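You operate a simulated robot arm through the tools that you are given. There is no shell and no other tool. Be economical: measure what you need, move in short steps, check, and stop when the job is done.

You are at the controls of a simulated two-armed robot. One attempt, no reset.

JOB
Pick up the yellow crate bracket from the trailer bed with one hand, pass it to the other hand and put it on the field table top. Set down upright: crate bracket.

The check looks at the end state, three seconds after you hand in, the way a careful person would. Anything else that was tipped, shoved, dropped, spilled or broken makes it a failure.

ROBOT AND FRAMES
Two 6-joint arms with two-finger grippers on one trunk, on a base that drives. Base frame: it is fixed to the floor where the robot stands at the start and does not move with it; the origin is under the middle of the robot, x ahead of it, y to its left, z up; the surface under the hand at the start is at about z = 0.62. Lengths are in m, angles in degrees, forces in N, time in s.
The left shoulder is at the start at [0.06, 0.143, 0.75], the right one opposite. With the tool pointing down near the work surface each hand reaches from about 0.32 to 0.72 m from the robot's upright axis, wherever it stands, measured 20 degrees to its own side. Places, roughly: field table top [-1.9, -1.3, 0.8]. Payload 2.45 kg a hand.
The TCP of each hand is the grasp point between the finger pads, 0.026 m short of the fingertips. In the tool frame z runs along the fingers and y along their closing line. The gripper opens to 0.096 m. The gripper's body begins 0.069 m behind the TCP.
Orientation is that of the tool frame in the base frame, as [roll, pitch, yaw] about the fixed x, y, z axes, in that order (R = Rz(yaw) Ry(pitch) Rx(roll)). With the fingers straight down and closing along the base's y, the tool's x points along the base's -x, its y along +y and its z along -z.

CONTROLS
- The arms move only by the tool nudge_tool. It takes "left_motion", "right_motion" or both (then of equal length, played together; a hand with none holds still); each is a list of rows, each a list of 6 numbers: the shift along the tool's x, y, z in units of 250 mm (1.0 is 250 mm), then the turn, a rotation vector about the tool's x, y, z in units of 120 degrees (1.0 is 120 degrees). In form: [[tx, ty, tz, wx, wy, wz], ...]. A call has 1 to 10 rows; each row is the pose to reach, as a shift and turn from the pose commanded when the call began, along the tool's axes at that moment. "left_jaw" and "right_jaw" are, for a hand that has rows, the finger opening in m, from 0 to 0.096, set as the call begins (left out, the last holds). A call with a number of a shift or a turn outside -1 to 1 is refused whole. Each row takes 0.2 s and may step no farther than 0.05 m and 8.6 degrees from the row before; otherwise, or with a gripper value out of range, the whole call is refused. A pose out of reach is approached as far as the arm can. The call stops where the force on the tool passes 40 N (or 10 N more than at its start, if that is more) or the arm is blocked; 0.2 s more then pass. Each finger halts on what it meets, pressing with about 35 N; the grip force reading is that of the motor and also rises with nothing between the fingers. The clock runs only during rows and for 0.2 s after the last one: add rows that repeat a pose to give the fingers time. It gives the time, the measured TCP pose, the force on the tool (base axes), the opening and the grip force at its end, in the units of the frame above (readings bear some noise), with the torque about the TCP (base axes, N m) and any sound that the robot's microphone picked up.
- Cameras (640 x 400 px; columns grow to the right, rows downward): "scene" is now at [0.1145, 0.0074, 1.3171]; the picture's right is [0.09, -1.00, 0.00], its down [-0.89, -0.08, -0.44] and it looks along [0.44, 0.04, -0.90] (base axes); focal length 277 px, centre (320, 200). "left" rides on the left gripper at [0.082, -0.003, -0.098] in its tool frame; the picture's right is [0.04, 1.00, 0.00], its down [-0.73, 0.03, -0.68] and it looks along [-0.68, 0.03, 0.73] (tool axes); focal length 256 px, centre (320, 200). "right" rides on the right gripper at [0.082, 0.003, -0.098] in its tool frame; the picture's right is [-0.04, 1.00, 0.00], its down [-0.73, -0.03, -0.68] and it looks along [-0.68, -0.03, 0.73] (tool axes); focal length 256 px, centre (320, 200). There is no depth. A picture from a camera that has moved, and an enlarged one, comes with that camera's place and axes in the base frame and with its lens. The place of the scene camera against the robot may be out by one fixed shift of up to 0.025 m in any direction.
- get_image(camera): a new picture of that camera. No time passes.
- move_column(by): slides the trunk up (or, below 0, down) by that many m; the arms and the scene camera ride with it, the base frame stays. It gives what a move gives, with no picture.
- steer(legs): drives the robot by 1 to 6 legs, each [ahead, turn to the left] in m and degrees, along the robot's own axes; the way and the turn of a leg run together, so that a leg with both is an arc; at most 1.5 m and 180 degrees a leg. The arms and the cameras ride along, it lands a little off, and it stops where it bumps. It gives what a move gives.
- pan_tilt(pan, tilt): turns the head with the scene camera to pan (to the left, within 86 degrees either way) and tilt (down, from -29 to 69), counted from straight ahead of the robot. It gives what a move gives.
- inspect(camera, box): a new picture of the part [left, top, right, bottom] of that camera's present view, enlarged. No time passes.
- finish_job(): hands the job in; it is judged then, once.

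Work in short steps. Places have to be worked out from the pictures, the camera data and where the tool is seen: move nearer, look again, correct. Check each grasp and each placing, and mend what went wrong. You have 120 turns and 88 pictures in all, those below and enlarged ones among them. Open the grippers and draw the arms clear of the work before you hand the job in, unless the task says otherwise; then end with one line.

The tools are called after "Request:" as name(argument=value, ...) on one line, values as JSON. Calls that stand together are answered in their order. nudge_tool: Moves the arms, as the interface text tells. Its arguments: {"type":"object","properties":{"left_motion":{"type":"array"},"left_jaw":{"type":"number"},"right_motion":{"type":"array"},"right_jaw":{"type":"number"}},"required":[]} The other tools are called the same way: move_column (by) slides the trunk up or down; steer (legs) drives the base; pan_tilt (pan, tilt) turns the head that bears the scene camera; get_image (camera) takes a picture; inspect (camera, box) takes an enlarged picture of a part of a camera's view; finish_job () hands the job in.

At the start:

```text
time_s: 0.0
left_position: [0.3713, 0.2357, 0.8603]
left_tool_rot: [-180.0, 0.1, 179.7]
left_ft_force: [-0.2, -0.2, 0.6]
left_moment: [-0.03, 0.02, 0.0]
left_finger_gap: 0.096
left_finger_force: 0.0
right_position: [0.4175, -0.1357, 0.8543]
right_tool_rot: [-180.0, 0.0, 179.6]
right_ft_force: [-0.1, -0.5, 0.2]
right_moment: [0.01, 0.0, -0.01]
right_finger_gap: 0.0957
right_finger_force: 0.0
trunk travel left (down, up): [-0.375, 0.215]
robot x, y, heading: [0.0009, -0.0004, -0.0]
head pan, tilt: [5.4, 63.7]
```

scene: 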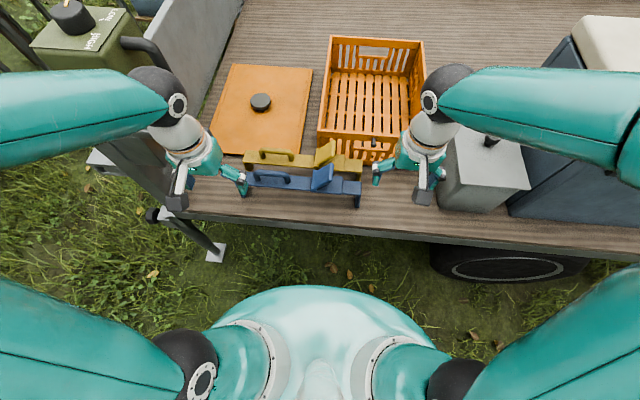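
right: 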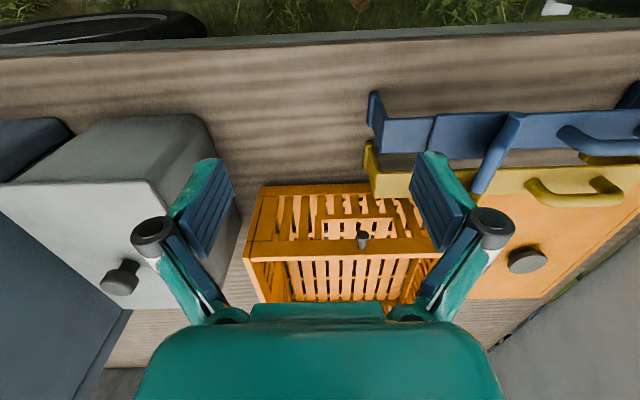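
left: 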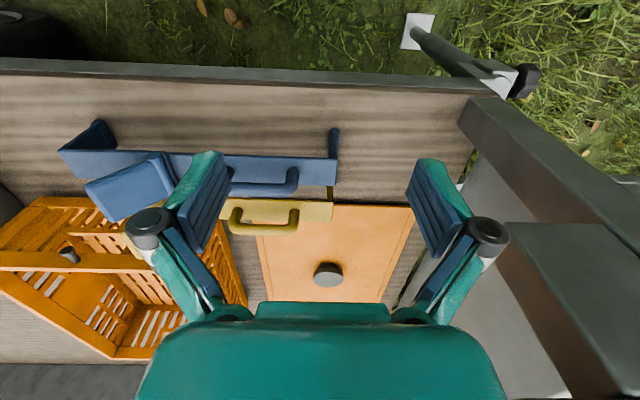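

The yellow bracket lies behind a similar blue one, ahead of the robot, between the two hands. I'll enlarge the views of it.

Request:
inspect(camera="scene", box=[200, 120, 400, 245])

Request:
inspect(camera="left", box=[40, 90, 440, 340])

Request:
inspect(camera="right", box=[320, 60, 640, 260])

```text
3.20 times, centred on (300, 182) of scene
camera zoom: at [0.1145, 0.0074, 1.3171], right [0.09, -1.0, 0.0], down [-0.89, -0.08, -0.44], along [0.44, 0.04, -0.9], focal length 885 px, centre (384, 256)
```

zoom: 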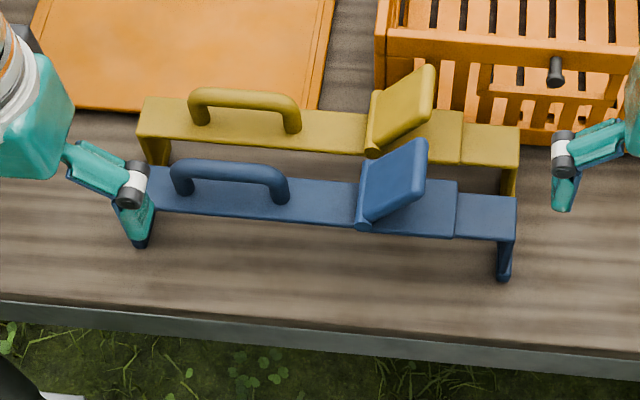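

```text
1.60 times, centred on (240, 215) of left
camera zoom: at [0.2888, 0.2321, 0.9584], right [-0.03, 1.0, 0.0], down [0.73, 0.02, 0.68], along [0.68, 0.02, -0.73], focal length 410 px, centre (448, 176)
```

zoom: 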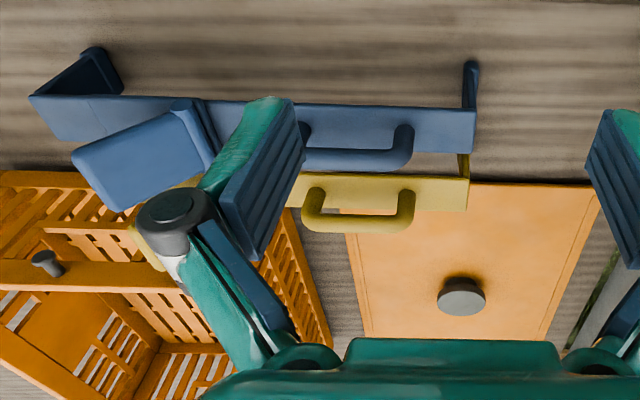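

```text
2.00 times, centred on (480, 160) of right
camera zoom: at [0.3365, -0.1293, 0.9521], right [0.05, 1.0, 0.0], down [0.73, -0.03, 0.68], along [0.68, -0.03, -0.73], focal length 512 px, centre (0, 280)
```

zoom: 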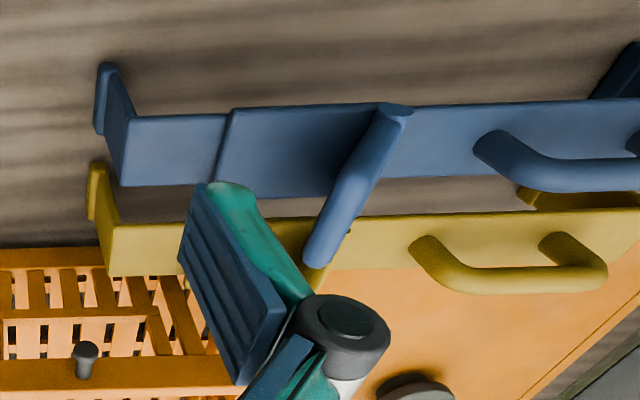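

Triangulating from the two wrist cameras puts the yellow handle at about (0.556, 0.164, 0.734). The bar runs along y, and there is a free gap to the blue bracket. I'll bring the left hand above the handle, turning it so the fingers close along x.

Request:
nudge_tool(left_motion=[[-0.07, -0.028, 0, 0, 0, 0.068], [-0.14, -0.056, 0, 0, 0, 0.136], [-0.21, -0.084, 0, 0, 0, 0.204], [-0.28, -0.112, 0, 0, 0, 0.272], [-0.35, -0.14, 0, 0, 0, 0.34], [-0.42, -0.168, 0, 0, 0, 0.408], [-0.49, -0.196, 0, 0, 0, 0.476], [-0.56, -0.224, 0, 0, 0, 0.544], [-0.63, -0.252, 0, 0, 0, 0.612], [-0.7, -0.28, 0, 0, 0, 0.68]])

```text
time_s: 2.2
left_position: [0.5446, 0.1638, 0.8594]
left_tool_rot: [-180.0, 0.0, 97.8]
left_ft_force: [-0.4, -0.3, -1.4]
left_moment: [-0.03, 0.01, -0.01]
left_finger_gap: 0.0961
left_finger_force: 0.0
right_position: [0.4182, -0.1346, 0.8545]
right_tool_rot: [180.0, -0.1, 179.6]
right_ft_force: [0.5, 0.5, 0.1]
right_moment: [0.01, 0.01, -0.03]
right_finger_gap: 0.0959
right_finger_force: 0.1
trunk travel left (down, up): [-0.375, 0.215]
robot x, y, heading: [0.0026, -0.0018, 0.3]
head pan, tilt: [5.4, 63.7]
```

The left hand is above the handle area, so I'll look from the left and scene cameras.

Request:
get_image(camera="left")

Request:
inspect(camera="scene", box=[200, 80, 424, 220])

Request:
get_image(camera="right")

```text
81 pictures are left
camera left: at [0.5299, 0.2433, 0.9586], right [0.98, 0.18, 0.0], down [0.13, -0.72, 0.68], along [0.12, -0.67, -0.73], focal length 256 px, centre (320, 200)
```

left: 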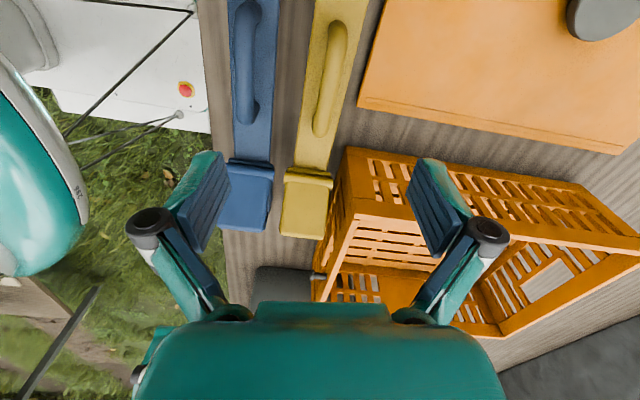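

```text
2.86 times, centred on (312, 150) of scene
camera zoom: at [0.1151, 0.0073, 1.317], right [0.09, -1.0, 0.0], down [-0.89, -0.08, -0.44], along [0.44, 0.04, -0.9], focal length 790 px, centre (343, 343)
```

zoom: 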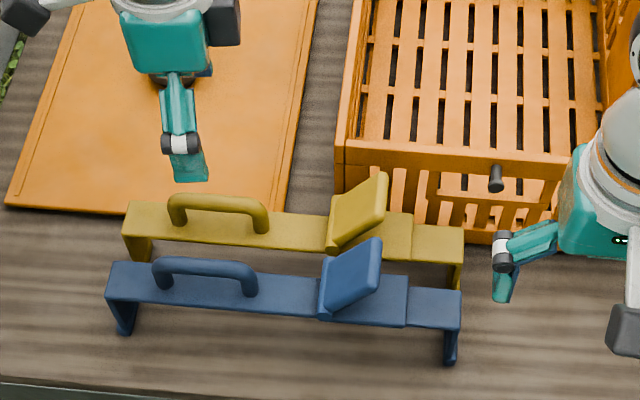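

```text
79 pictures are left
camera right: at [0.337, -0.1294, 0.9524], right [0.05, 1.0, 0.0], down [0.73, -0.03, 0.68], along [0.68, -0.03, -0.73], focal length 256 px, centre (320, 200)
```

right: 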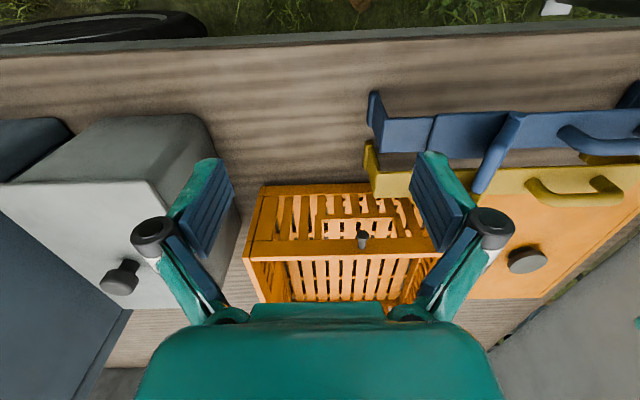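

The handle rod sits at x≈0.550, y from 0.127 to 0.209, running along y. The bar's centre of mass is near y≈0.09, in the free gap between handle and flap, which I'll leave for the right hand. I'll square the left hand, lean it 20° to the left, set the opening to 0.05 and come lower.

Request:
nudge_tool(left_motion=[[0.015, 0.008, 0.04, 0, -0.042, 0.016], [0.03, 0.015, 0.08, 0, -0.084, 0.032], [0.045, 0.022, 0.14, 0, -0.125, 0.048], [0.06, 0.03, 0.2, 0, -0.167, 0.065], [0.06, 0.03, 0.22, 0, -0.167, 0.065]], left_jaw=0.05)

Request:
get_image(camera="left")

Request:
inspect(camera="right", box=[360, 60, 640, 235])

Request:
inspect(camera="scene", box=[200, 80, 424, 220])

```text
time_s: 3.4
left_position: [0.5478, 0.1673, 0.8123]
left_tool_rot: [177.8, 19.4, 88.7]
left_ft_force: [-0.7, 0.8, -0.5]
left_moment: [0.01, 0.01, 0.01]
left_finger_gap: 0.0502
left_finger_force: 0.1
right_position: [0.4154, -0.1419, 0.8554]
right_tool_rot: [179.4, 0.2, 179.6]
right_ft_force: [0.4, 0.5, -0.4]
right_moment: [-0.04, 0.01, -0.04]
right_finger_gap: 0.096
right_finger_force: 0.0
trunk travel left (down, up): [-0.375, 0.215]
robot x, y, heading: [-0.0023, -0.0022, 0.1]
head pan, tilt: [5.4, 63.7]
```

```text
78 pictures are left
camera left: at [0.5428, 0.2756, 0.8776], right [1.0, 0.03, 0.02], down [-0.01, -0.47, 0.89], along [0.04, -0.88, -0.47], focal length 256 px, centre (320, 200)
```

left: 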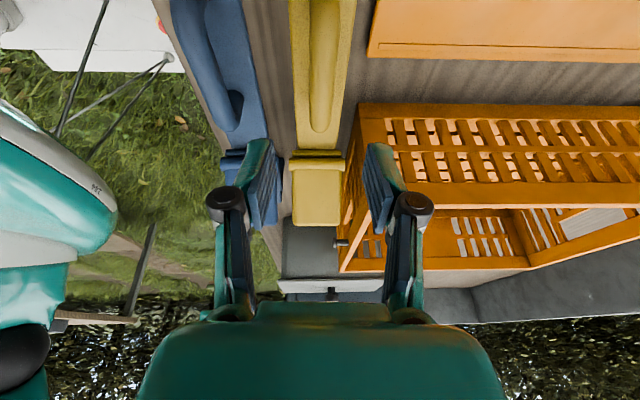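

```text
2.29 times, centred on (500, 148) of right
camera zoom: at [0.3327, -0.1375, 0.9534], right [0.05, 1.0, 0.01], down [0.73, -0.04, 0.68], along [0.68, -0.03, -0.73], focal length 585 px, centre (-91, 320)
```

zoom: 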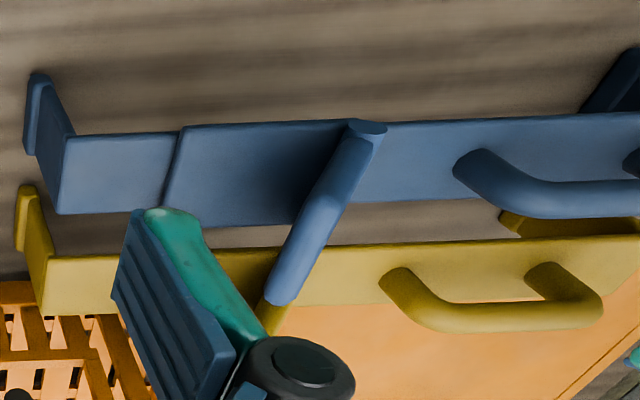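

```text
2.86 times, centred on (312, 150) of scene
camera zoom: at [0.1091, -0.0042, 1.3182], right [0.09, -1.0, -0.01], down [-0.89, -0.08, -0.45], along [0.44, 0.05, -0.89], focal length 790 px, centre (343, 343)
```

zoom: 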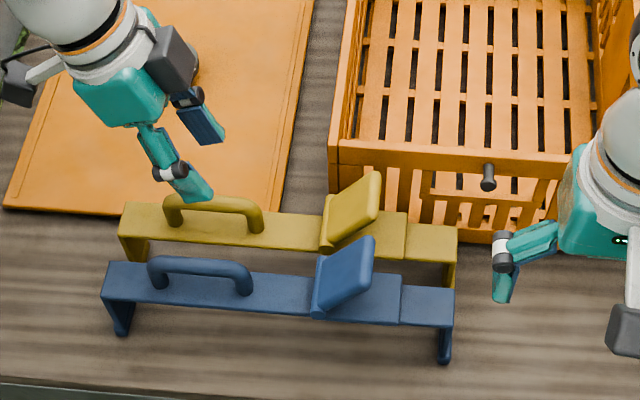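

Plate top is about z=0.707 and the rod about z=0.74, x≈0.554. I'll lower the open fingers around the rod.

Request:
nudge_tool(left_motion=[[0.03, 0.012, 0.05, 0, 0, 0], [0.06, 0.024, 0.1, 0, 0, 0], [0.09, 0.024, 0.16, 0, 0, 0], [0.117, 0.024, 0.213, 0, 0, 0], [0.117, 0.024, 0.213, 0, 0, 0]])

Request:
get_image(camera="left")

Request:
inspect(camera="right", box=[400, 60, 640, 210])

Request:
inspect(camera="scene", box=[220, 100, 380, 200])

```text
time_s: 4.8
left_position: [0.5582, 0.1537, 0.7676]
left_tool_rot: [176.2, 19.0, 85.7]
left_ft_force: [0.1, -1.0, -0.9]
left_moment: [0.03, -0.05, 0.0]
left_finger_gap: 0.0498
left_finger_force: 0.0
right_position: [0.412, -0.1448, 0.8556]
right_tool_rot: [179.1, 0.3, 179.6]
right_ft_force: [-0.6, -1.7, -0.1]
right_moment: [0.12, -0.04, 0.01]
right_finger_gap: 0.0957
right_finger_force: 0.0
trunk travel left (down, up): [-0.375, 0.215]
robot x, y, heading: [0.0054, 0.0013, -0.4]
head pan, tilt: [5.4, 63.7]
stopped in row 5 (left hand): the arm was blocked; the commanded pose is now the measured one
```

```text
75 pictures are left
camera left: at [0.5564, 0.2611, 0.8342], right [1.0, -0.01, 0.05], down [-0.05, -0.47, 0.88], along [0.01, -0.88, -0.47], focal length 256 px, centre (320, 200)
```

left: 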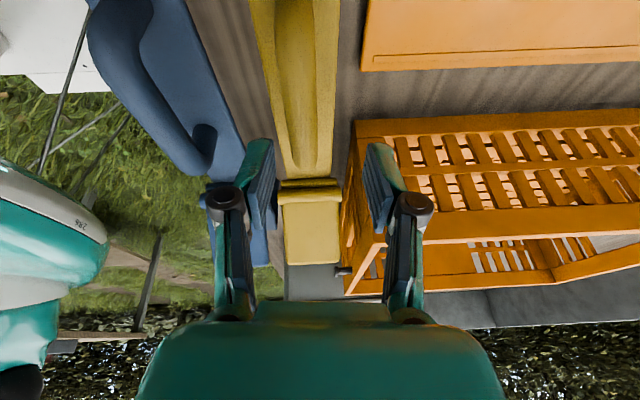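

```text
2.67 times, centred on (520, 135) of right
camera zoom: at [0.3322, -0.1407, 0.9524], right [0.05, 1.0, 0.02], down [0.73, -0.04, 0.68], along [0.68, -0.02, -0.73], focal length 683 px, centre (-213, 373)
```

zoom: 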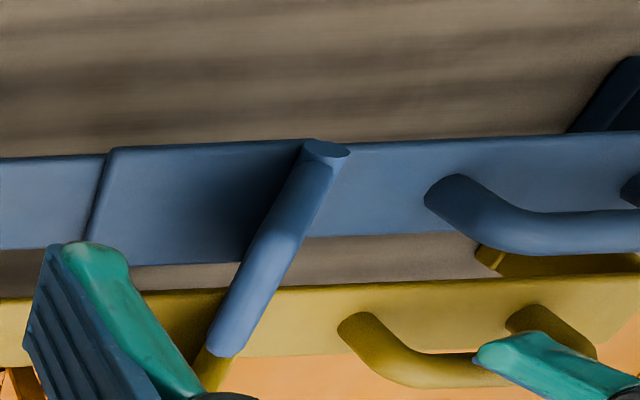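

```text
4.00 times, centred on (300, 150) of scene
camera zoom: at [0.1049, -0.011, 1.3172], right [0.09, -1.0, -0.01], down [-0.89, -0.07, -0.45], along [0.45, 0.05, -0.89], focal length 1106 px, centre (400, 400)
```

zoom: 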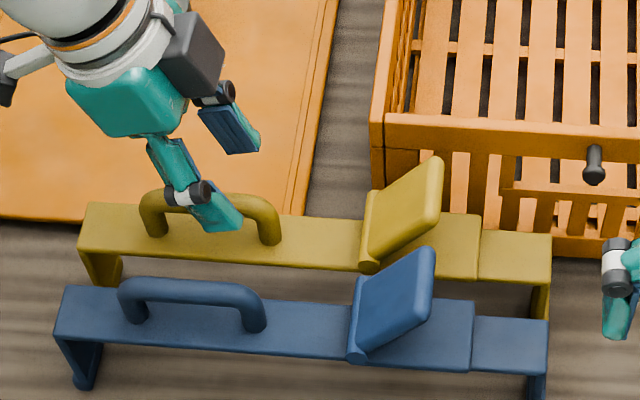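

The arm reports blocked although the tool force is nil, and the robot has rolled about 1° to the right. The left arm may be touching something, so I'll look at the full scene.

Request:
get_image(camera="scene")

```text
72 pictures are left
camera scene: at [0.1049, -0.011, 1.3172], right [0.09, -1.0, -0.01], down [-0.89, -0.07, -0.45], along [0.45, 0.05, -0.89], focal length 277 px, centre (320, 200)
```

scene: 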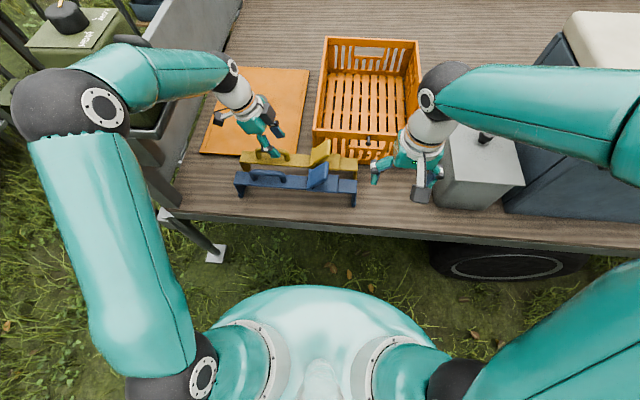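

The left forearm is leaning on the trailer's side panel, which is what tilts the robot. I'll back the left hand out the way it came and use the right hand for the pick instead, gripping the bar between handle and flap.

Request:
nudge_tool(left_motion=[[-0.06, -0.012, -0.1, 0, 0, 0], [-0.117, -0.024, -0.213, 0, 0.04, 0], [-0.15, -0.024, -0.3, 0, 0.09, 0], [-0.17, -0.024, -0.4, 0, 0.13, 0], [-0.2, -0.024, -0.5, 0, 0.16, 0], [-0.2, -0.024, -0.5, 0, 0.16, 0]])

```text
time_s: 6.2
left_position: [0.5484, 0.1655, 0.89]
left_tool_rot: [177.5, 0.7, 88.2]
left_ft_force: [-0.1, 0.1, 0.0]
left_moment: [0.01, -0.05, 0.03]
left_finger_gap: 0.05
left_finger_force: 0.1
right_position: [0.419, -0.134, 0.8544]
right_tool_rot: [180.0, -0.1, 179.6]
right_ft_force: [-0.4, 0.1, 0.0]
right_moment: [0.03, -0.05, 0.01]
right_finger_gap: 0.0961
right_finger_force: 0.0
trunk travel left (down, up): [-0.375, 0.215]
robot x, y, heading: [0.0001, -0.0026, -0.3]
head pan, tilt: [5.4, 63.7]
```

Contact is gone and the robot is level again. I'll take the left hand back to its starting place.

Request:
nudge_tool(left_motion=[[0.026, -0.071, 0, 0, 0, -0.068], [0.052, -0.142, 0, 0, 0, -0.136], [0.078, -0.213, 0, 0, 0, -0.204], [0.104, -0.284, 0, 0, 0, -0.272], [0.13, -0.355, 0, 0, 0, -0.34], [0.156, -0.426, 0, 0, 0, -0.408], [0.182, -0.497, 0, 0, 0, -0.476], [0.208, -0.568, 0, 0, 0, -0.544], [0.234, -0.639, 0, 0, 0, -0.612], [0.26, -0.71, 0, 0, 0, -0.68]])

Request:
get_image(camera="scene")

```text
time_s: 6.9
left_position: [0.5198, 0.1779, 0.8917]
left_tool_rot: [176.4, 1.9, 104.4]
left_ft_force: [17.9, -12.0, -0.4]
left_moment: [1.19, 1.73, -1.14]
left_finger_gap: 0.0499
left_finger_force: 0.1
right_position: [0.4215, -0.1354, 0.8541]
right_tool_rot: [179.9, -0.2, 179.6]
right_ft_force: [0.6, 0.1, 0.7]
right_moment: [-0.04, -0.03, -0.01]
right_finger_gap: 0.096
right_finger_force: 0.0
trunk travel left (down, up): [-0.375, 0.215]
robot x, y, heading: [-0.0019, 0.0023, -0.2]
head pan, tilt: [5.4, 63.7]
stopped in row 3 (left hand): the force on the tool passed its limit at 61 N (the readings are from after the stop); the commanded pose is now the measured one
```

```text
71 pictures are left
camera scene: at [0.1167, 0.0055, 1.3168], right [0.09, -1.0, 0.0], down [-0.89, -0.08, -0.44], along [0.44, 0.04, -0.9], focal length 277 px, centre (320, 200)
```

scene: 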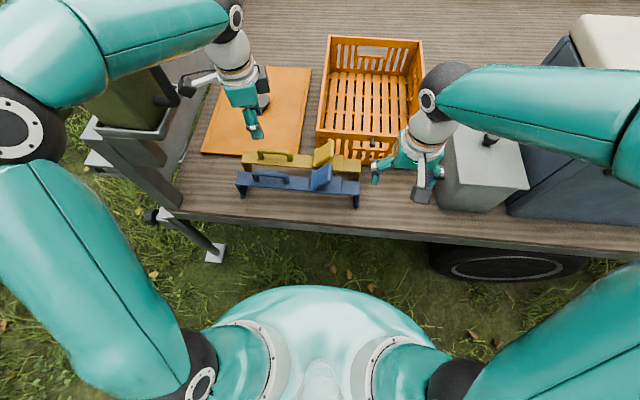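

The tool met something on the left, near the olive can. I'll look closely before moving on.

Request:
inspect(camera="scene", box=[60, 0, 300, 150])

Request:
get_image(camera="left")

```text
2.67 times, centred on (180, 75) of scene
camera zoom: at [0.1167, 0.0055, 1.3168], right [0.09, -1.0, 0.0], down [-0.89, -0.08, -0.44], along [0.44, 0.04, -0.9], focal length 738 px, centre (693, 533)
```

zoom: 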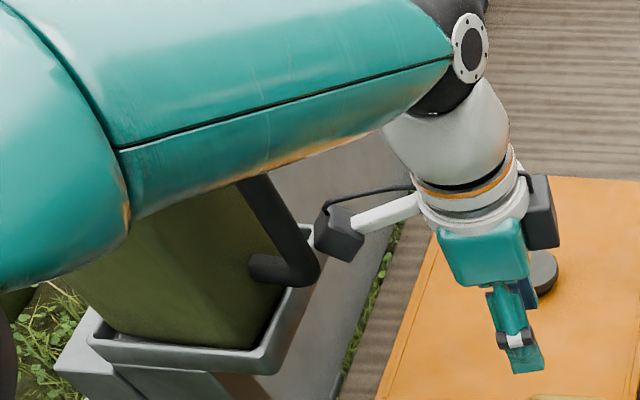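

```text
69 pictures are left
camera left: at [0.4887, 0.2563, 0.9864], right [0.95, 0.29, 0.06], down [0.17, -0.69, 0.7], along [0.25, -0.66, -0.71], focal length 256 px, centre (320, 200)
```

left: 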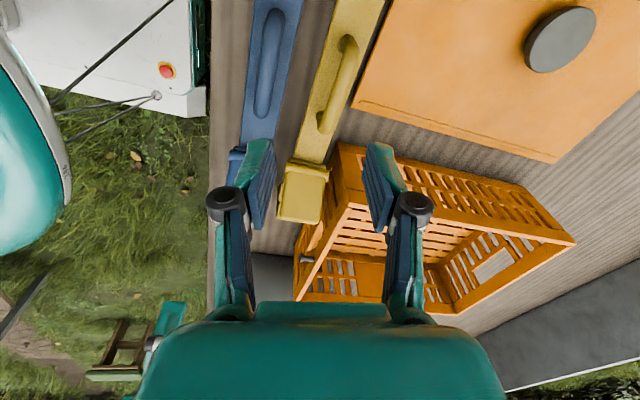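

The left camera mount touched the olive can's handle, but the can still stands in its tray. I'll move the hand right and away from it, then up.

Request:
nudge_tool(left_motion=[[-0.1, 0.015, 0, 0, 0, 0], [-0.2, 0.03, 0, 0, 0, 0], [-0.26, 0.04, -0.1, 0, 0, 0], [-0.26, 0.04, -0.25, 0, 0, 0], [-0.26, 0.04, -0.4, 0, 0, 0], [-0.26, 0.04, -0.4, 0, 0, 0]])

Request:
inspect(camera="scene", box=[0, 0, 320, 200])

```text
time_s: 8.3
left_position: [0.5382, 0.1204, 0.9945]
left_tool_rot: [176.7, 1.7, 105.0]
left_ft_force: [0.6, 0.7, -0.9]
left_moment: [-0.02, 0.01, 0.01]
left_finger_gap: 0.0498
left_finger_force: 0.1
right_position: [0.4184, -0.1341, 0.8548]
right_tool_rot: [180.0, -0.1, 179.7]
right_ft_force: [-0.6, -0.5, -0.1]
right_moment: [-0.01, -0.02, -0.01]
right_finger_gap: 0.0959
right_finger_force: 0.0
trunk travel left (down, up): [-0.375, 0.215]
robot x, y, heading: [0.0011, -0.0002, -0.4]
head pan, tilt: [5.4, 63.7]
```

```text
2.00 times, centred on (160, 100) of scene
camera zoom: at [0.1151, 0.0064, 1.317], right [0.09, -1.0, 0.0], down [-0.89, -0.08, -0.44], along [0.44, 0.04, -0.9], focal length 553 px, centre (640, 400)
```

zoom: 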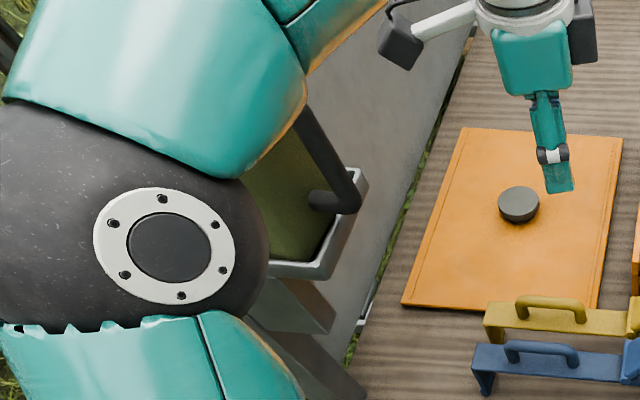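

Clear now. I'll turn the left hand back to its starting yaw at this height, well away from the can.

Request:
nudge_tool(left_motion=[[0.012, -0.046, 0, 0, 0, -0.068], [0.024, -0.092, 0, 0, 0, -0.136], [0.036, -0.138, 0, 0, 0, -0.204], [0.05, -0.184, 0, 0, 0, -0.272], [0.062, -0.23, 0, 0, 0, -0.34], [0.075, -0.276, 0, 0, 0, -0.408], [0.088, -0.322, 0, 0, 0, -0.476], [0.1, -0.37, 0, 0, 0, -0.544], [0.112, -0.42, 0, 0, 0, -0.61], [0.125, -0.464, 0, 0, 0, -0.625]])

Request:
get_image(camera="scene")

```text
time_s: 10.5
left_position: [0.4168, 0.1204, 0.9858]
left_tool_rot: [-179.2, 3.8, -179.8]
left_ft_force: [1.0, 0.0, 0.0]
left_moment: [0.01, 0.01, 0.03]
left_finger_gap: 0.05
left_finger_force: 0.1
right_position: [0.4193, -0.1338, 0.8548]
right_tool_rot: [180.0, -0.1, 179.7]
right_ft_force: [0.5, 0.1, -0.9]
right_moment: [-0.01, -0.01, 0.04]
right_finger_gap: 0.0962
right_finger_force: 0.0
trunk travel left (down, up): [-0.375, 0.215]
robot x, y, heading: [0.0035, -0.0027, -0.2]
head pan, tilt: [5.4, 63.7]
```

```text
67 pictures are left
camera scene: at [0.1147, 0.0064, 1.3171], right [0.09, -1.0, 0.0], down [-0.89, -0.08, -0.44], along [0.44, 0.04, -0.9], focal length 277 px, centre (320, 200)
```

scene: 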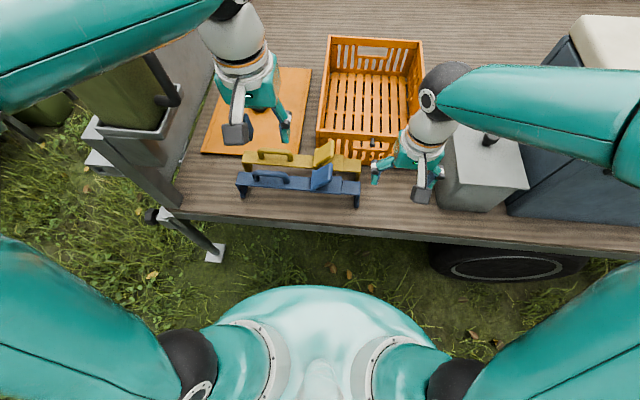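

The can and everything else look in place. I'll move the left hand aside and bring the right hand, turned 90°, above the gap between handle and flap.

Request:
nudge_tool(left_motion=[[0.05, 0.09, 0, 0, 0, 0], [0.1, 0.18, 0, 0, 0, 0], [0.15, 0.27, 0, 0, 0, 0], [0.2, 0.36, 0, 0, 0, 0], [0.24, 0.44, 0, 0, 0, 0], [0.24, 0.44, 0, 0, 0, 0], [0.24, 0.44, 0, 0, 0, 0], [0.24, 0.44, 0, 0, 0, 0], [0.24, 0.44, 0, 0, 0, 0], [0.24, 0.44, 0, 0, 0, 0]], right_motion=[[-0.05, 0.08, -0.02, 0, 0, -0.068], [-0.1, 0.16, -0.04, 0, 0, -0.136], [-0.15, 0.24, -0.06, 0, 0, -0.204], [-0.2, 0.32, -0.08, 0, 0, -0.272], [-0.25, 0.42, -0.1, 0, 0, -0.34], [-0.31, 0.52, -0.1, 0, 0, -0.408], [-0.37, 0.62, -0.1, 0, 0, -0.476], [-0.43, 0.72, -0.1, 0, 0, -0.544], [-0.49, 0.82, -0.1, 0, 0, -0.612], [-0.532, 0.89, -0.1, 0, 0, -0.68]], right_jaw=0.07)

Request:
get_image(camera="right")

Request:
get_image(camera="scene")

```text
time_s: 12.7
left_position: [0.3575, 0.2306, 0.9823]
left_tool_rot: [-179.3, 3.8, 179.9]
left_ft_force: [-1.0, 0.0, -0.4]
left_moment: [-0.01, 0.01, -0.04]
left_finger_gap: 0.0501
left_finger_force: 0.0
right_position: [0.5526, 0.0878, 0.8798]
right_tool_rot: [179.9, 0.1, -98.6]
right_ft_force: [-0.2, -0.6, 0.8]
right_moment: [-0.01, -0.03, 0.01]
right_finger_gap: 0.0698
right_finger_force: 0.0
trunk travel left (down, up): [-0.375, 0.215]
robot x, y, heading: [0.0017, -0.0022, -0.1]
head pan, tilt: [5.4, 63.7]
```

```text
66 pictures are left
camera right: at [0.5388, 0.0085, 0.9768], right [-0.98, 0.19, 0.0], down [0.14, 0.72, 0.68], along [0.13, 0.67, -0.73], focal length 256 px, centre (320, 200)
```

right: 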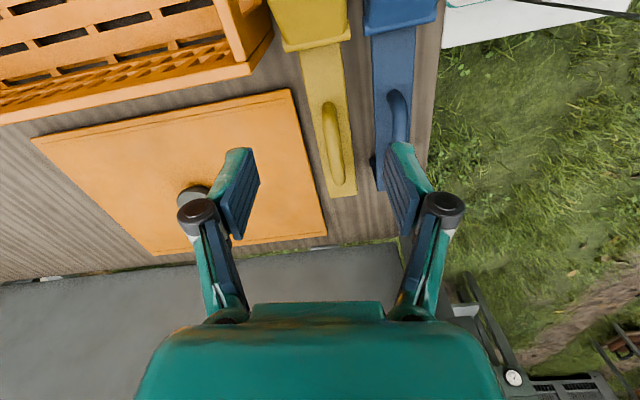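

```text
65 pictures are left
camera scene: at [0.1152, 0.0068, 1.317], right [0.09, -1.0, 0.0], down [-0.89, -0.08, -0.44], along [0.44, 0.04, -0.9], focal length 277 px, centre (320, 200)
```

scene: 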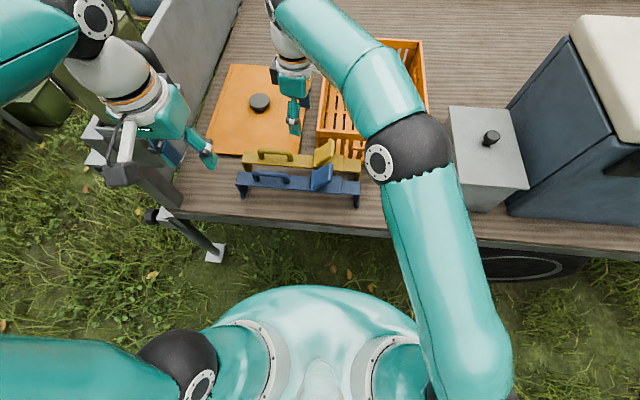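

From the right camera the free gap of the plate runs y≈0.064–0.108 with its centreline at x≈0.549. The gap to the blue plate is only about 25 mm, so I'll use a 0.054 opening. I'll tilt slightly so the wrist camera stays clear of the flap, and go to z≈0.79.

Request:
nudge_tool(right_motion=[[0.003, 0.004, 0.09, 0, 0.017, -0.02], [0.006, 0.008, 0.18, 0, 0.034, -0.04], [0.01, 0.013, 0.27, 0, 0.05, -0.059], [0.01, 0.013, 0.36, 0, 0.05, -0.059], [0.01, 0.013, 0.36, 0, 0.05, -0.059]], right_jaw=0.054)

Request:
get_image(camera="right")

Request:
inspect(camera="scene", box=[220, 100, 380, 200])

```text
time_s: 13.9
left_position: [0.3567, 0.2312, 0.9809]
left_tool_rot: [-179.1, 3.8, 180.0]
left_ft_force: [0.1, 0.3, 0.3]
left_moment: [-0.01, 0.04, -0.03]
left_finger_gap: 0.0499
left_finger_force: 0.1
right_position: [0.5504, 0.0852, 0.7903]
right_tool_rot: [179.5, -6.0, -91.6]
right_ft_force: [0.1, -0.2, -0.7]
right_moment: [0.01, -0.01, -0.01]
right_finger_gap: 0.0538
right_finger_force: 0.1
trunk travel left (down, up): [-0.375, 0.215]
robot x, y, heading: [-0.0016, -0.0001, -0.3]
head pan, tilt: [5.4, 63.7]
```

```text
64 pictures are left
camera right: at [0.5465, 0.0163, 0.8954], right [-1.0, 0.07, 0.0], down [0.06, 0.8, 0.6], along [0.04, 0.6, -0.8], focal length 256 px, centre (320, 200)
```

right: 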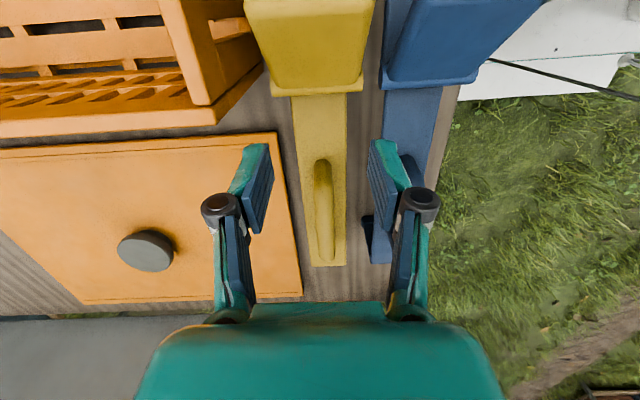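

```text
4.00 times, centred on (300, 150) of scene
camera zoom: at [0.1149, 0.0064, 1.3171], right [0.09, -1.0, 0.0], down [-0.89, -0.08, -0.44], along [0.44, 0.04, -0.9], focal length 1106 px, centre (400, 400)
```

zoom: 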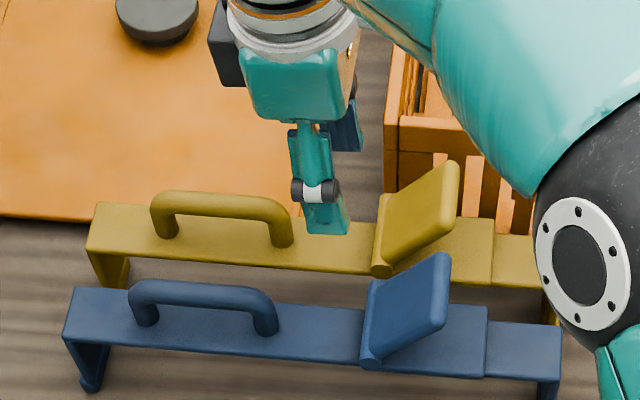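

The fingers straddle the plate centreline and the gap to the blue bracket is 28 mm, so clearances are fine. I'll descend partway and check.

Request:
nudge_tool(right_motion=[[-0.008, 0.003, 0.06, 0, 0, 0], [-0.016, 0.003, 0.12, 0, 0, 0], [-0.022, 0.003, 0.17, 0, 0, 0], [-0.022, 0.003, 0.17, 0, 0, 0]])

Request:
get_image(camera="right")

Request:
inspect(camera="scene", box=[240, 110, 368, 190])

```text
time_s: 14.9
left_position: [0.3562, 0.2311, 0.9831]
left_tool_rot: [-179.2, 3.8, 180.0]
left_ft_force: [0.4, -0.1, -0.4]
left_moment: [0.04, -0.02, 0.01]
left_finger_gap: 0.0498
left_finger_force: 0.1
right_position: [0.5487, 0.0877, 0.7488]
right_tool_rot: [179.5, -5.9, -91.6]
right_ft_force: [0.1, -0.3, -0.8]
right_moment: [0.01, -0.01, -0.03]
right_finger_gap: 0.054
right_finger_force: 0.0
trunk travel left (down, up): [-0.375, 0.215]
robot x, y, heading: [-0.0042, 0.0003, -0.0]
head pan, tilt: [5.4, 63.7]
```

```text
62 pictures are left
camera right: at [0.5456, 0.0176, 0.8527], right [-1.0, 0.07, 0.0], down [0.06, 0.8, 0.6], along [0.04, 0.6, -0.8], focal length 256 px, centre (320, 200)
```

right: 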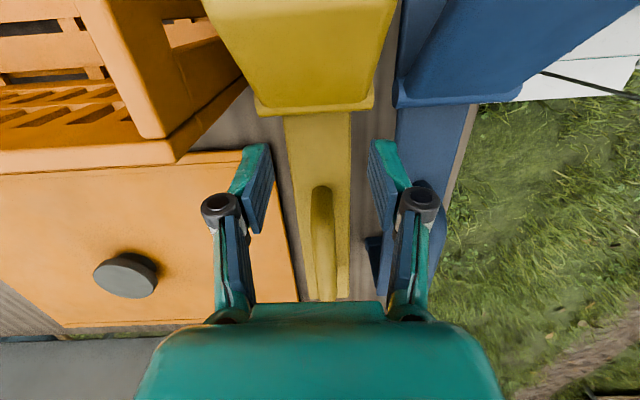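

```text
5.00 times, centred on (304, 150) of scene
camera zoom: at [0.1149, 0.0065, 1.3171], right [0.09, -1.0, 0.0], down [-0.89, -0.08, -0.44], along [0.44, 0.04, -0.9], focal length 1383 px, centre (400, 450)
```

zoom: 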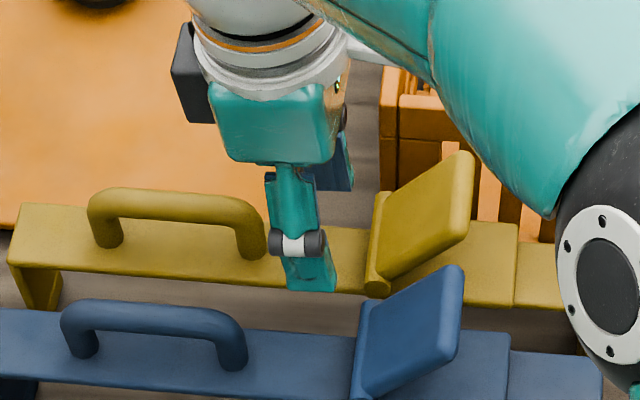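

The fingertip is about at plate height with room on both sides. I'll shift 2.5 mm to the right and lower to z≈0.716.

Request:
nudge_tool(right_motion=[[0.005, -0.002, 0.02, 0, 0, 0], [0.003, -0.004, 0.06, 0, 0, 0], [0, -0.004, 0.1, 0, 0, 0], [-0.004, -0.004, 0.132, 0, 0, 0], [-0.004, -0.004, 0.132, 0, 0, 0]])

Request:
get_image(camera="right")

Request:
inspect(camera="scene", box=[240, 110, 368, 190])

```text
time_s: 16.1
left_position: [0.3568, 0.2316, 0.9818]
left_tool_rot: [-179.2, 3.9, -180.0]
left_ft_force: [0.0, -0.3, 0.0]
left_moment: [-0.02, 0.0, 0.04]
left_finger_gap: 0.0501
left_finger_force: 0.0
right_position: [0.5496, 0.0839, 0.7147]
right_tool_rot: [179.6, -6.0, -91.6]
right_ft_force: [-0.9, 0.3, -0.2]
right_moment: [0.0, -0.05, 0.05]
right_finger_gap: 0.0536
right_finger_force: 0.0
trunk travel left (down, up): [-0.375, 0.215]
robot x, y, heading: [-0.001, 0.0023, -0.1]
head pan, tilt: [5.4, 63.7]
```

```text
60 pictures are left
camera right: at [0.5457, 0.015, 0.8201], right [-1.0, 0.07, 0.0], down [0.06, 0.8, 0.6], along [0.04, 0.6, -0.8], focal length 256 px, centre (320, 200)
```

right: 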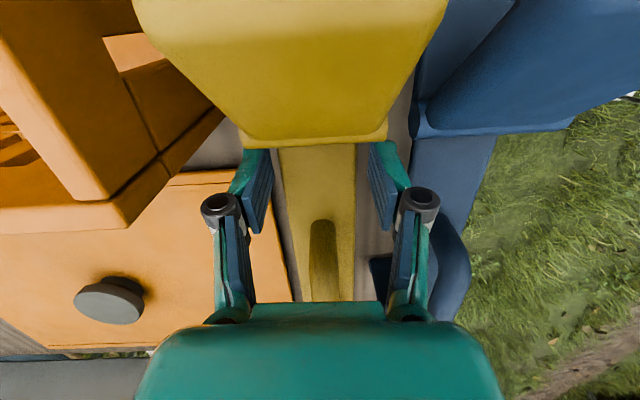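

```text
5.00 times, centred on (304, 150) of scene
camera zoom: at [0.115, 0.0065, 1.3171], right [0.09, -1.0, 0.0], down [-0.89, -0.08, -0.44], along [0.44, 0.04, -0.9], focal length 1383 px, centre (400, 450)
```

zoom: 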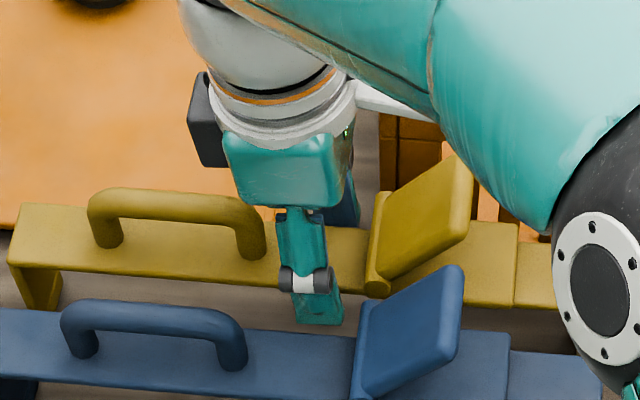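

The finger is in front of the plate with its tip below the edge. I'll close the right gripper.

Request:
nudge_tool(right_motion=[[0, 0, 0, 0, 0, 0], [0, 0, 0, 0, 0, 0], [0, 0, 0, 0, 0, 0], [0, 0, 0, 0, 0, 0]], right_jaw=0.01)

```text
time_s: 17.1
left_position: [0.3578, 0.2312, 0.9825]
left_tool_rot: [-179.2, 3.8, 180.0]
left_ft_force: [-0.2, -0.2, 0.2]
left_moment: [0.01, -0.03, -0.04]
left_finger_gap: 0.0503
left_finger_force: 0.1
right_position: [0.5502, 0.0847, 0.715]
right_tool_rot: [179.5, -6.0, -91.5]
right_ft_force: [-0.3, -0.4, 0.2]
right_moment: [0.01, 0.06, 0.18]
right_finger_gap: 0.041
right_finger_force: 35.0
trunk travel left (down, up): [-0.375, 0.215]
robot x, y, heading: [0.0018, 0.003, -0.2]
head pan, tilt: [5.4, 63.7]
```

Gripped at 41 mm, which matches the plate width. I'll lift 2 cm and read the weight.

Request:
nudge_tool(right_motion=[[0.003, 0, -0.03, 0, 0, 0], [0.008, 0, -0.08, 0, 0, 0], [0.008, 0, -0.08, 0, 0, 0]])

Request:
inspect(camera="scene", box=[220, 100, 380, 200])

Request:
get_image(camera="right")

```text
time_s: 17.9
left_position: [0.3566, 0.231, 0.9814]
left_tool_rot: [-179.2, 3.9, 179.9]
left_ft_force: [-0.3, -0.6, -0.4]
left_moment: [-0.03, -0.01, 0.01]
left_finger_gap: 0.0498
left_finger_force: 0.1
right_position: [0.55, 0.0854, 0.7354]
right_tool_rot: [179.5, -5.8, -91.7]
right_ft_force: [0.1, -0.2, -1.4]
right_moment: [-0.02, 0.01, -0.02]
right_finger_gap: 0.041
right_finger_force: 34.6
trunk travel left (down, up): [-0.375, 0.215]
robot x, y, heading: [-0.0004, -0.0019, -0.4]
head pan, tilt: [5.4, 63.7]
```

```text
4.00 times, centred on (300, 150) of scene
camera zoom: at [0.1152, 0.0065, 1.317], right [0.09, -1.0, 0.0], down [-0.89, -0.08, -0.44], along [0.44, 0.04, -0.9], focal length 1106 px, centre (400, 400)
```

zoom: 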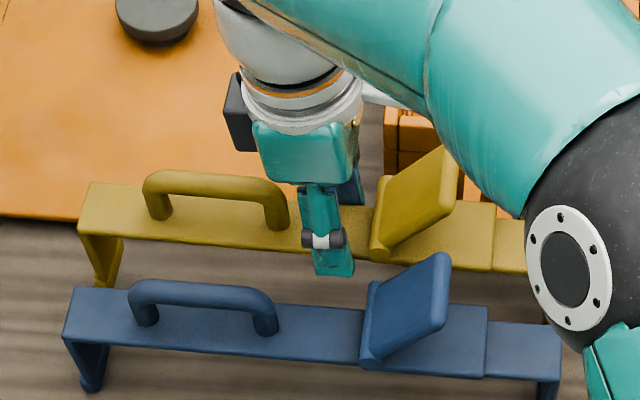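

```text
57 pictures are left
camera right: at [0.5464, 0.0159, 0.8402], right [-1.0, 0.07, 0.0], down [0.06, 0.8, 0.6], along [0.04, 0.6, -0.8], focal length 256 px, centre (320, 200)
```

right: 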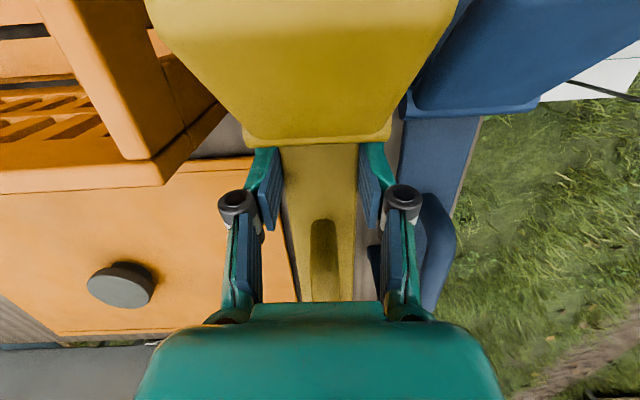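

The bracket came up level and weighs only about 0.15 kg. I'll raise the trunk 0.2 m to clear everything.

Request:
move_column(by=0.2)

Request:
get_image(camera="scene")

```text
time_s: 20.1
left_position: [0.3563, 0.2308, 1.1829]
left_tool_rot: [-179.1, 3.9, 180.0]
left_ft_force: [-0.3, 0.7, 0.0]
left_moment: [0.03, 0.0, 0.01]
left_finger_gap: 0.05
left_finger_force: 0.1
right_position: [0.5501, 0.0854, 0.9359]
right_tool_rot: [179.5, -6.0, -91.6]
right_ft_force: [0.5, 0.6, -2.2]
right_moment: [0.0, 0.0, -0.02]
right_finger_gap: 0.0409
right_finger_force: 35.0
trunk travel left (down, up): [-0.575, 0.015]
robot x, y, heading: [0.0002, -0.0008, -0.2]
head pan, tilt: [5.4, 63.7]
```

```text
56 pictures are left
camera scene: at [0.1154, 0.0065, 1.517], right [0.09, -1.0, 0.0], down [-0.89, -0.08, -0.44], along [0.44, 0.04, -0.9], focal length 277 px, centre (320, 200)
```

scene: 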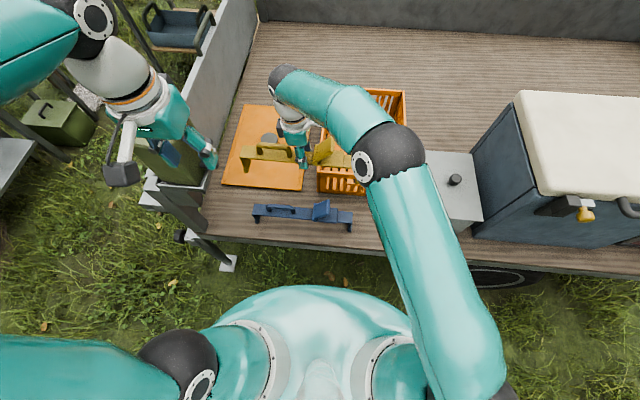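

The bracket is clear of everything. Before driving I'll look to both sides.

Request:
pan_tilt(pan=-86, tilt=25)

Request:
get_image(camera="scene")

Request:
pan_tilt(pan=86, tilt=25)

Request:
get_image(camera="scene")

```text
time_s: 21.7
left_position: [0.3568, 0.2325, 1.1822]
left_tool_rot: [-179.3, 3.8, -180.0]
left_ft_force: [-0.6, -0.4, 0.3]
left_moment: [0.02, 0.0, -0.01]
left_finger_gap: 0.0499
left_finger_force: 0.0
right_position: [0.5506, 0.0848, 0.9347]
right_tool_rot: [179.5, -6.0, -91.6]
right_ft_force: [1.3, -0.7, -1.3]
right_moment: [0.02, 0.01, 0.02]
right_finger_gap: 0.041
right_finger_force: 35.5
trunk travel left (down, up): [-0.575, 0.015]
robot x, y, heading: [0.0016, -0.0025, -0.4]
head pan, tilt: [-85.9, 25.0]
```

```text
55 pictures are left
camera scene: at [0.0594, -0.091, 1.5713], right [-1.0, -0.07, 0.0], down [-0.03, 0.42, -0.91], along [0.06, -0.9, -0.42], focal length 277 px, centre (320, 200)
```

scene: 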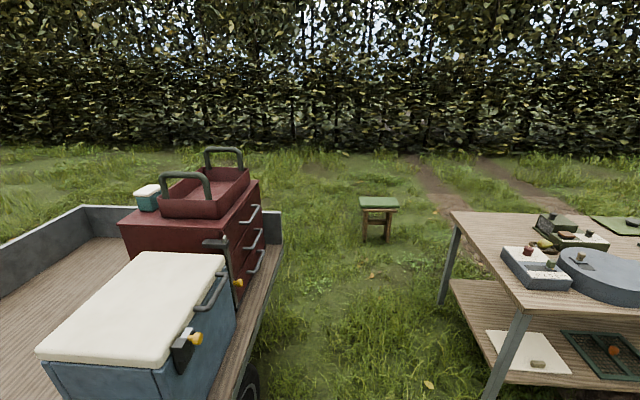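

```text
time_s: 24.3
left_position: [0.3576, 0.2308, 1.1815]
left_tool_rot: [-179.2, 3.8, 180.0]
left_ft_force: [-0.9, 0.3, 0.3]
left_moment: [-0.01, -0.01, -0.01]
left_finger_gap: 0.0499
left_finger_force: 0.0
right_position: [0.5514, 0.0857, 0.9354]
right_tool_rot: [179.5, -6.0, -91.6]
right_ft_force: [0.3, 0.3, -1.6]
right_moment: [0.01, -0.02, 0.01]
right_finger_gap: 0.0412
right_finger_force: 34.8
trunk travel left (down, up): [-0.575, 0.015]
robot x, y, heading: [0.0018, 0.0025, -0.4]
head pan, tilt: [85.9, 25.0]
```

```text
54 pictures are left
camera scene: at [0.0602, 0.0928, 1.5713], right [1.0, -0.08, 0.0], down [-0.03, -0.42, -0.91], along [0.07, 0.9, -0.42], focal length 277 px, centre (320, 200)
```

scene: 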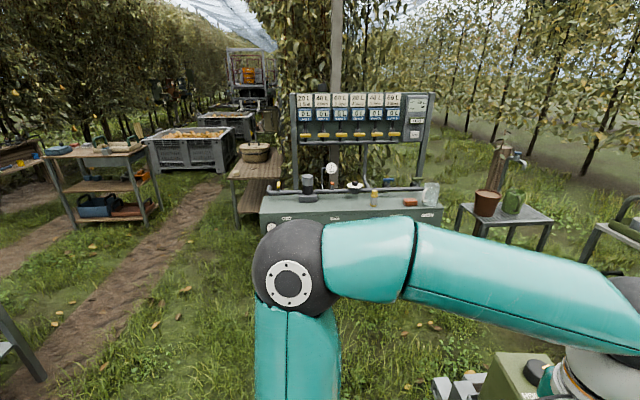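

The field table spans roughly x<-0.62, y from -0.87 to -1.6, behind me to the right, and the lane straight back looks open. I'll back off from the trailer.

Request:
steer(legs=[[-0.5, 0]])

Request:
pan_tilt(pan=0, tilt=45)

Request:
get_image(camera="scene")

```text
time_s: 27.3
left_position: [-0.146, 0.2348, 1.1821]
left_tool_rot: [-179.2, 3.8, -179.4]
left_ft_force: [-0.3, 0.5, 0.4]
left_moment: [0.03, -0.01, 0.01]
left_finger_gap: 0.0499
left_finger_force: 0.1
right_position: [0.0501, 0.0918, 0.9351]
right_tool_rot: [179.6, -6.0, -91.0]
right_ft_force: [0.0, 0.1, -1.0]
right_moment: [-0.02, -0.02, 0.0]
right_finger_gap: 0.0413
right_finger_force: 35.3
trunk travel left (down, up): [-0.575, 0.015]
robot x, y, heading: [-0.5002, -0.0018, 0.2]
head pan, tilt: [85.9, 25.0]
```

```text
time_s: 28.9
left_position: [-0.146, 0.2347, 1.1829]
left_tool_rot: [-179.2, 3.8, -179.4]
left_ft_force: [0.4, -0.4, -1.1]
left_moment: [-0.01, 0.06, -0.02]
left_finger_gap: 0.0499
left_finger_force: 0.0
right_position: [0.0498, 0.0915, 0.9359]
right_tool_rot: [179.5, -6.0, -90.9]
right_ft_force: [-0.4, -0.7, -2.2]
right_moment: [-0.03, -0.01, 0.03]
right_finger_gap: 0.0411
right_finger_force: 35.3
trunk travel left (down, up): [-0.575, 0.015]
robot x, y, heading: [-0.4993, -0.0019, 0.5]
head pan, tilt: [0.0, 45.0]
```

```text
53 pictures are left
camera scene: at [-0.3647, 0.002, 1.5406], right [0.01, -1.0, 0.0], down [-0.71, -0.01, -0.71], along [0.71, 0.01, -0.71], focal length 277 px, centre (320, 200)
```

scene: 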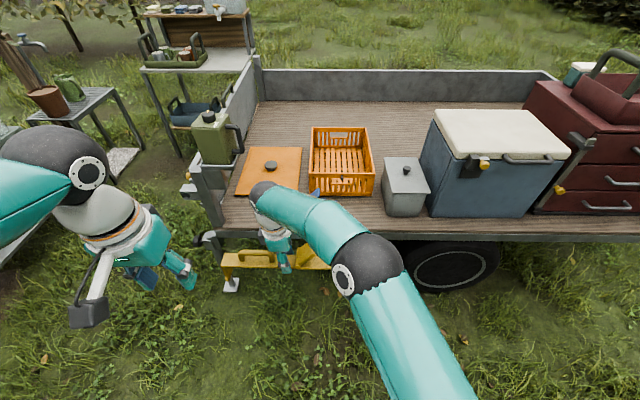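

The can and everything on the trailer stand upright. Here in the open I'll do the handover: first the left hand turns and comes to a point above and left of the handle.

Request:
nudge_tool(left_motion=[[-0.077, 0.006, 0, 0, 0, 0.068], [-0.154, 0.012, 0, 0, 0, 0.136], [-0.23, 0.018, 0, 0, 0, 0.204], [-0.307, 0.024, 0.02, 0, 0, 0.272], [-0.384, 0.03, 0.06, 0, 0, 0.34], [-0.46, 0.036, 0.1, 0, 0, 0.408], [-0.537, 0.042, 0.14, 0, 0, 0.476], [-0.614, 0.048, 0.18, 0, 0, 0.544], [-0.69, 0.054, 0.22, 0, 0, 0.612], [-0.767, 0.06, 0.26, 0, 0, 0.68]])

Request:
get_image(camera="left")

Request:
get_image(camera="scene")

```text
time_s: 31.1
left_position: [0.0527, 0.2504, 1.1298]
left_tool_rot: [176.4, 1.4, 98.8]
left_ft_force: [0.4, 0.3, -0.5]
left_moment: [-0.01, -0.01, 0.05]
left_finger_gap: 0.0499
left_finger_force: 0.1
right_position: [0.0501, 0.0915, 0.935]
right_tool_rot: [179.3, -5.9, -90.9]
right_ft_force: [-0.6, 0.5, -1.4]
right_moment: [-0.02, 0.02, 0.0]
right_finger_gap: 0.0411
right_finger_force: 35.1
trunk travel left (down, up): [-0.575, 0.015]
robot x, y, heading: [-0.5009, 0.0002, 0.5]
head pan, tilt: [0.0, 45.0]
```

```text
52 pictures are left
camera left: at [0.0303, 0.3312, 1.2253], right [0.98, 0.19, 0.06], down [0.1, -0.71, 0.7], along [0.18, -0.68, -0.71], focal length 256 px, centre (320, 200)
```

left: 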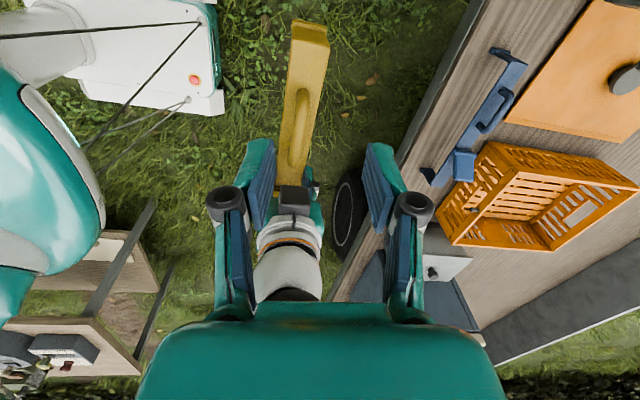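

```text
51 pictures are left
camera scene: at [-0.3633, 0.002, 1.5405], right [0.01, -1.0, 0.0], down [-0.71, -0.01, -0.71], along [0.71, 0.01, -0.71], focal length 277 px, centre (320, 200)
```

scene: 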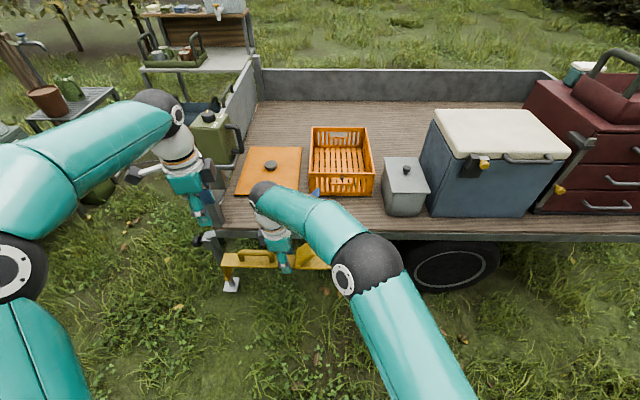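

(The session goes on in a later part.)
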